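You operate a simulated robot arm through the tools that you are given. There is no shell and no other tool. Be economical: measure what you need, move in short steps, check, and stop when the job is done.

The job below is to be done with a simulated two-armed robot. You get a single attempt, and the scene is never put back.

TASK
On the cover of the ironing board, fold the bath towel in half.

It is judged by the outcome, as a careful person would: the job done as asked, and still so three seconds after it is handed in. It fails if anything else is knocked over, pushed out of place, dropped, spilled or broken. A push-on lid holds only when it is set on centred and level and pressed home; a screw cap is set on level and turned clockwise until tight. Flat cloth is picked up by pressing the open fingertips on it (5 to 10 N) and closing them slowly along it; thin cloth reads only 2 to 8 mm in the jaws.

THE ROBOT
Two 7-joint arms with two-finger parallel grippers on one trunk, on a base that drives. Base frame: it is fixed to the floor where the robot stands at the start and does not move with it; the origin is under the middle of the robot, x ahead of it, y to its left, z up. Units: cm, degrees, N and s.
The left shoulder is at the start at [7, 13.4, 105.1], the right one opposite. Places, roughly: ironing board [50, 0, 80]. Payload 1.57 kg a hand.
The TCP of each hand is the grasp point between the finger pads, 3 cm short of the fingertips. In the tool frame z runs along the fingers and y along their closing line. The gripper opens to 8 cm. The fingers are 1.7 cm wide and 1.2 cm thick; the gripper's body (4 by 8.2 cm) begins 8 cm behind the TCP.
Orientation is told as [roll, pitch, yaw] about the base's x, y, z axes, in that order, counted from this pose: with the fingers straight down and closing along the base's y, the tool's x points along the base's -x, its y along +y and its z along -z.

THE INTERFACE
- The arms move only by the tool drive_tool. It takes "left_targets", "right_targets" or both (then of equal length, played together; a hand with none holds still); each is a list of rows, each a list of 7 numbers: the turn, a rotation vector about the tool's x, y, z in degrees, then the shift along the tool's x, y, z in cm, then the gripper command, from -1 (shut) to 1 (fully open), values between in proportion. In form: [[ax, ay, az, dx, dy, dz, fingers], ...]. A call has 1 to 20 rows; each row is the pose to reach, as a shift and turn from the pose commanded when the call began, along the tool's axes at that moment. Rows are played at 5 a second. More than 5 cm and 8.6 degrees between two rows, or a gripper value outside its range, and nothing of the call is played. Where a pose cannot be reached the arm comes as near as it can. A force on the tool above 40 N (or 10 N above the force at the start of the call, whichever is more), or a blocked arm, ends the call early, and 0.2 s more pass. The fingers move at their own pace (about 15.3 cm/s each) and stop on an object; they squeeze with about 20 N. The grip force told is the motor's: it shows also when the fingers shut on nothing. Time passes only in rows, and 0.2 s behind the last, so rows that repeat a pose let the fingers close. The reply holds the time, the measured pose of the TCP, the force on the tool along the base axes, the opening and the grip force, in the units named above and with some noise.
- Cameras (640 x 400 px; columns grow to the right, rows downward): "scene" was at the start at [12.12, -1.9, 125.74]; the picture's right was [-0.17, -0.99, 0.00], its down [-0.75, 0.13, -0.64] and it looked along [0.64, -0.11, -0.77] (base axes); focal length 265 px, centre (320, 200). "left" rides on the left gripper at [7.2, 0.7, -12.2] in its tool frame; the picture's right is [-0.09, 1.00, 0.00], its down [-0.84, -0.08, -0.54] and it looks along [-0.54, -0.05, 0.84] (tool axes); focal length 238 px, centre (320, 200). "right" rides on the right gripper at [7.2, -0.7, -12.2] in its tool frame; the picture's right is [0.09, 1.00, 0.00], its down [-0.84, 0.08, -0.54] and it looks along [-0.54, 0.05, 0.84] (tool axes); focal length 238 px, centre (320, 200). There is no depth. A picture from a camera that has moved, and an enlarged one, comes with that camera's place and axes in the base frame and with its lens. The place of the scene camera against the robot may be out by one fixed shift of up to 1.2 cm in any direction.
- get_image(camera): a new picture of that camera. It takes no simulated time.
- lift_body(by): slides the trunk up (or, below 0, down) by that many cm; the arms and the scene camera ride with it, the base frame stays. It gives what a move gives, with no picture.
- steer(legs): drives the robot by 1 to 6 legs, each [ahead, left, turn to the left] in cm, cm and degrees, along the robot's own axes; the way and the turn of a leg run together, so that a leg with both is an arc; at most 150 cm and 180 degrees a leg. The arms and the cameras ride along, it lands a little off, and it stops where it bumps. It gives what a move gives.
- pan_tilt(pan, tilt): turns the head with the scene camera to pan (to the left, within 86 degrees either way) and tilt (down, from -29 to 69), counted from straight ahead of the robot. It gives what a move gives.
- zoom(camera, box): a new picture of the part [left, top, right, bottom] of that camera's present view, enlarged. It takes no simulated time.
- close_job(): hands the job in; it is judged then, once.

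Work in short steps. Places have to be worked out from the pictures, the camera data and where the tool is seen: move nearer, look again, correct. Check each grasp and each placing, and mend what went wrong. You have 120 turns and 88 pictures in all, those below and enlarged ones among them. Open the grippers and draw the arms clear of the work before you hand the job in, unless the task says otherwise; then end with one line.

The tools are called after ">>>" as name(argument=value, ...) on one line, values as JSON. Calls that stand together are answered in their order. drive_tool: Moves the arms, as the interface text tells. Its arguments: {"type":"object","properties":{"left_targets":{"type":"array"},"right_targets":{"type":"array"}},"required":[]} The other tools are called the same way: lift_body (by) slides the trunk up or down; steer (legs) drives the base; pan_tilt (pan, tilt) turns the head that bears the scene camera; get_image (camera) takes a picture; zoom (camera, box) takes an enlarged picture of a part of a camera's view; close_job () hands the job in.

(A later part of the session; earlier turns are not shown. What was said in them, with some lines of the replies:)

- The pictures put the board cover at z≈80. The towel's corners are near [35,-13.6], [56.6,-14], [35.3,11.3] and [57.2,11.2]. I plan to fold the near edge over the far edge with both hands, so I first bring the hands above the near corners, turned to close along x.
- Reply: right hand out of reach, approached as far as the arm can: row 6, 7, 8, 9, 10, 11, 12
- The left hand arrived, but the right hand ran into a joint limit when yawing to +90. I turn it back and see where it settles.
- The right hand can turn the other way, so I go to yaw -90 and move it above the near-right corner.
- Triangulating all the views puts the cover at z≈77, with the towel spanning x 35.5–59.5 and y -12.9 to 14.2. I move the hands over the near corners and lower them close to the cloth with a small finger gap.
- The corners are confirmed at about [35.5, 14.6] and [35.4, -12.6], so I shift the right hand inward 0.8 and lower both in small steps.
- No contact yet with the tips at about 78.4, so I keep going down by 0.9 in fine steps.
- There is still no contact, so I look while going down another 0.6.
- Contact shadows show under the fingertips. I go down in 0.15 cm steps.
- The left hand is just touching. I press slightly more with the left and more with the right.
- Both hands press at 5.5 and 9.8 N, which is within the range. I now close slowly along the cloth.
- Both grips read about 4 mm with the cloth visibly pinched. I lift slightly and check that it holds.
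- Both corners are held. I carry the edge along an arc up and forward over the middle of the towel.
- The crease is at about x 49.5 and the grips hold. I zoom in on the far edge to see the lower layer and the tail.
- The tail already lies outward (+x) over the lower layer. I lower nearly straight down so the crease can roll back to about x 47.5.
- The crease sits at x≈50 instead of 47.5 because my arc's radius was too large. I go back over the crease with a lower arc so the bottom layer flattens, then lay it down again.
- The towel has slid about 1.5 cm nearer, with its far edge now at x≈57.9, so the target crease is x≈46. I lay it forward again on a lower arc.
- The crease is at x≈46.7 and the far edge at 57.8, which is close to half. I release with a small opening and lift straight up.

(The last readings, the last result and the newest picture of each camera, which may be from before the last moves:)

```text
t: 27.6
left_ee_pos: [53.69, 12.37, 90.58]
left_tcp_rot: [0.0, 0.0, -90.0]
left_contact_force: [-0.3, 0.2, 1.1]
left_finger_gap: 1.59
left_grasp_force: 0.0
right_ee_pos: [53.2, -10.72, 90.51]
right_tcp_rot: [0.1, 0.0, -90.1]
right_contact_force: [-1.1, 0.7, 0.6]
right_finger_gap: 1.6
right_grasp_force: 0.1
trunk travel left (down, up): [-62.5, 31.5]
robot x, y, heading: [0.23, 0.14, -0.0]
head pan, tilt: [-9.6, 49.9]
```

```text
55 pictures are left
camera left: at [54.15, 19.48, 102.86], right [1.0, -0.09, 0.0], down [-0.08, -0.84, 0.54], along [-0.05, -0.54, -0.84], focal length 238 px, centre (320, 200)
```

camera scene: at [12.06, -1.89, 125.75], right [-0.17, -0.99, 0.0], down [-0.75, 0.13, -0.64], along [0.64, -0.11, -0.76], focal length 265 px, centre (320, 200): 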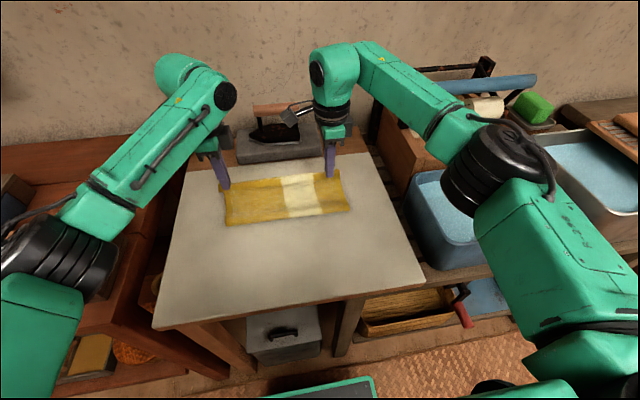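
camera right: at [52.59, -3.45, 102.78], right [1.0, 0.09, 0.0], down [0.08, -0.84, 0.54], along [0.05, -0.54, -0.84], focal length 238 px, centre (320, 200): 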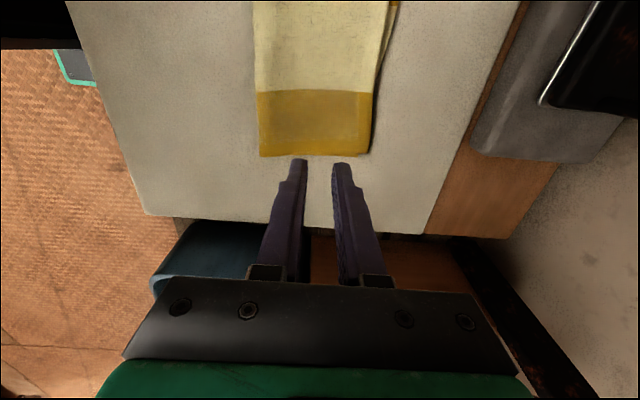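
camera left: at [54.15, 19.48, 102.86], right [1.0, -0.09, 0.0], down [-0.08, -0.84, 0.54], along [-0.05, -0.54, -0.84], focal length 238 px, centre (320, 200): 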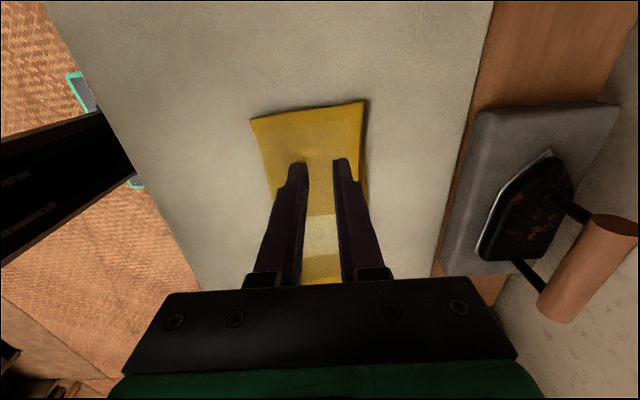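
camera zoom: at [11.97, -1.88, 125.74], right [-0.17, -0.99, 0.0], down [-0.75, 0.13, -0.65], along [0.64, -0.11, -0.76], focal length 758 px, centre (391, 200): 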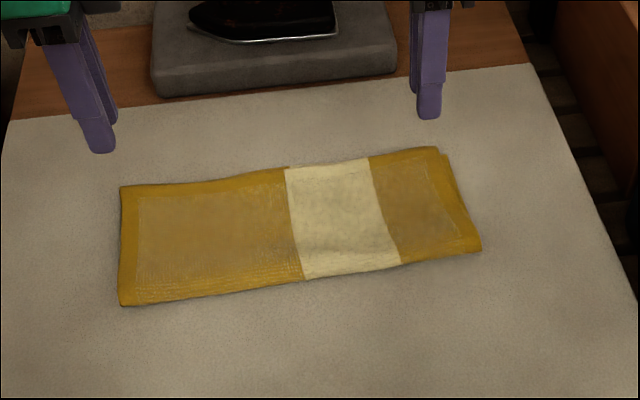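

The towel spread flat and the edges look nearly coincident. I draw the arms up and clear, then inspect.

>>> drive_tool(left_targets=[[0, 0, 0, 2, 0, -3, -0.6], [0, 0, 0, 5, 0, -6, -0.6], [0, 0, 0, 9, 0, -8, -0.6], [0, 0, 0, 13, -2, -8, -0.6], [0, 0, 0, 13, -2, -8, 0]], right_targets=[[0, 0, 0, -2, 0, -3, -0.6], [0, 0, 0, -5, 0, -6, -0.6], [0, 0, 0, -9, 0, -8, -0.6], [0, 0, 0, -12, -2, -8, -0.6], [0, 0, 0, -12, -2, -8, 0]])

>>> get_image(camera="scene")

>>> zoom(camera="scene", box=[215, 160, 365, 250])

>>> get_image(camera="left")

>>> get_image(camera="right")

```text
t: 28.8
left_ee_pos: [52.64, 24.83, 97.2]
left_tcp_rot: [-1.7, 0.8, -90.4]
left_contact_force: [-0.4, 0.5, 0.1]
left_finger_gap: 4.0
left_grasp_force: 0.1
right_ee_pos: [52.35, -23.67, 97.42]
right_tcp_rot: [-0.5, 0.5, -90.1]
right_contact_force: [-0.3, 0.3, 0.2]
right_finger_gap: 3.97
right_grasp_force: 0.0
trunk travel left (down, up): [-62.5, 31.5]
robot x, y, heading: [0.06, 0.01, -0.4]
head pan, tilt: [-9.6, 49.9]
```

```text
54 pictures are left
camera scene: at [13.19, -2.89, 125.51], right [-0.17, -0.99, -0.01], down [-0.76, 0.13, -0.64], along [0.63, -0.1, -0.77], focal length 265 px, centre (320, 200)
```

scene: 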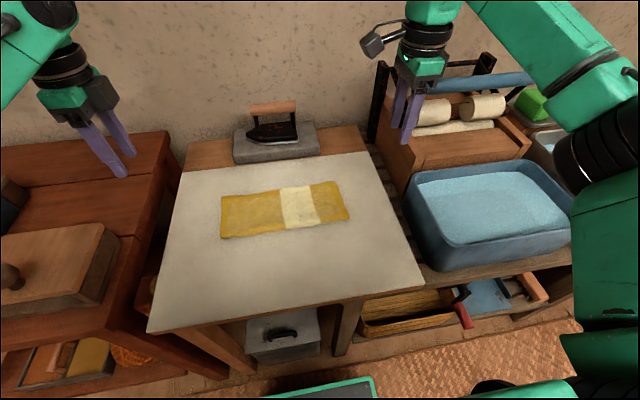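

```text
4.27 times, centred on (290, 205) of scene
camera zoom: at [13.19, -2.89, 125.51], right [-0.17, -0.99, -0.01], down [-0.76, 0.13, -0.64], along [0.63, -0.1, -0.77], focal length 1132 px, centre (448, 179)
```

zoom: 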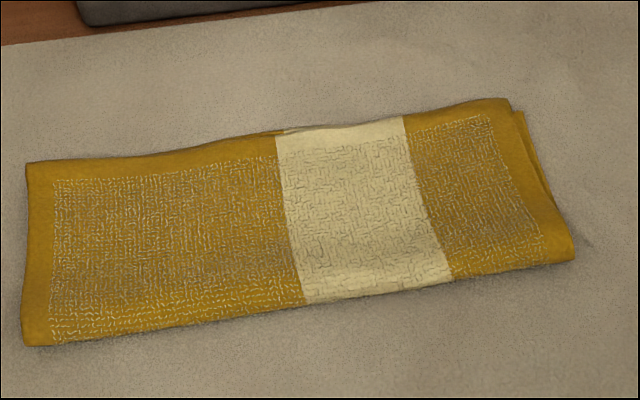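

```text
52 pictures are left
camera left: at [53.56, 31.7, 109.54], right [0.99, -0.1, -0.03], down [-0.07, -0.84, 0.53], along [-0.08, -0.53, -0.85], focal length 238 px, centre (320, 200)
```

left: 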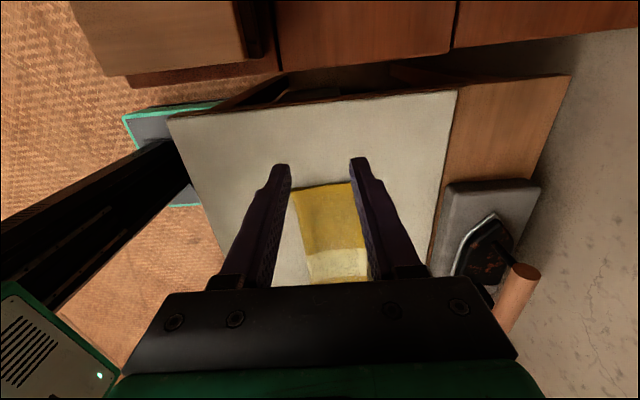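

```text
51 pictures are left
camera right: at [51.77, -16.63, 109.85], right [1.0, 0.09, -0.01], down [0.08, -0.84, 0.53], along [0.04, -0.53, -0.85], focal length 238 px, centre (320, 200)
```

right: 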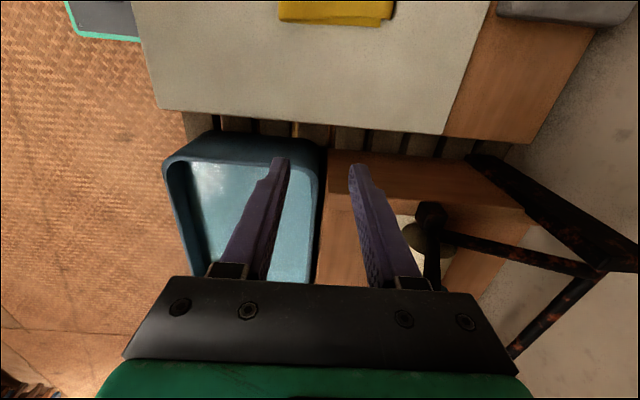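

It looks like a clean half fold about 12 cm deep. I zoom once more on the right end to check the layer alignment.

>>> zoom(camera="right", box=[260, 0, 420, 100])

>>> zoom(camera="left", box=[260, 160, 420, 260])

```text
4.00 times, centred on (340, 50) of right
camera zoom: at [51.77, -16.63, 109.85], right [1.0, 0.09, -0.01], down [0.08, -0.84, 0.53], along [0.04, -0.53, -0.85], focal length 953 px, centre (240, 800)
```

zoom: 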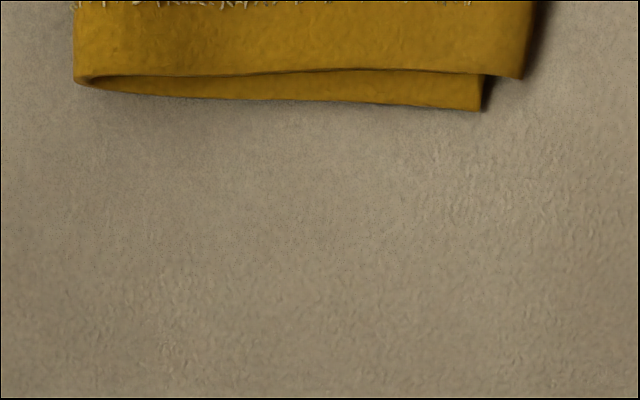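

```text
4.00 times, centred on (340, 210) of left
camera zoom: at [53.56, 31.7, 109.54], right [0.99, -0.1, -0.03], down [-0.07, -0.84, 0.53], along [-0.08, -0.53, -0.85], focal length 953 px, centre (240, 160)
```

zoom: 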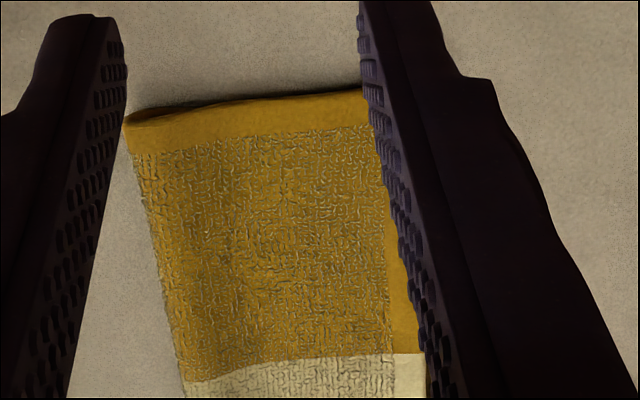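

The two layers match to about 1 cm, the towel lies flat, nothing else was touched, and the open hands are clear. I hand the job in.

>>> close_job()

```text
The job is handed in.
```

The bath towel is folded in half on the ironing board cover, near edge over far edge; the top layer overhangs by about 1 cm.
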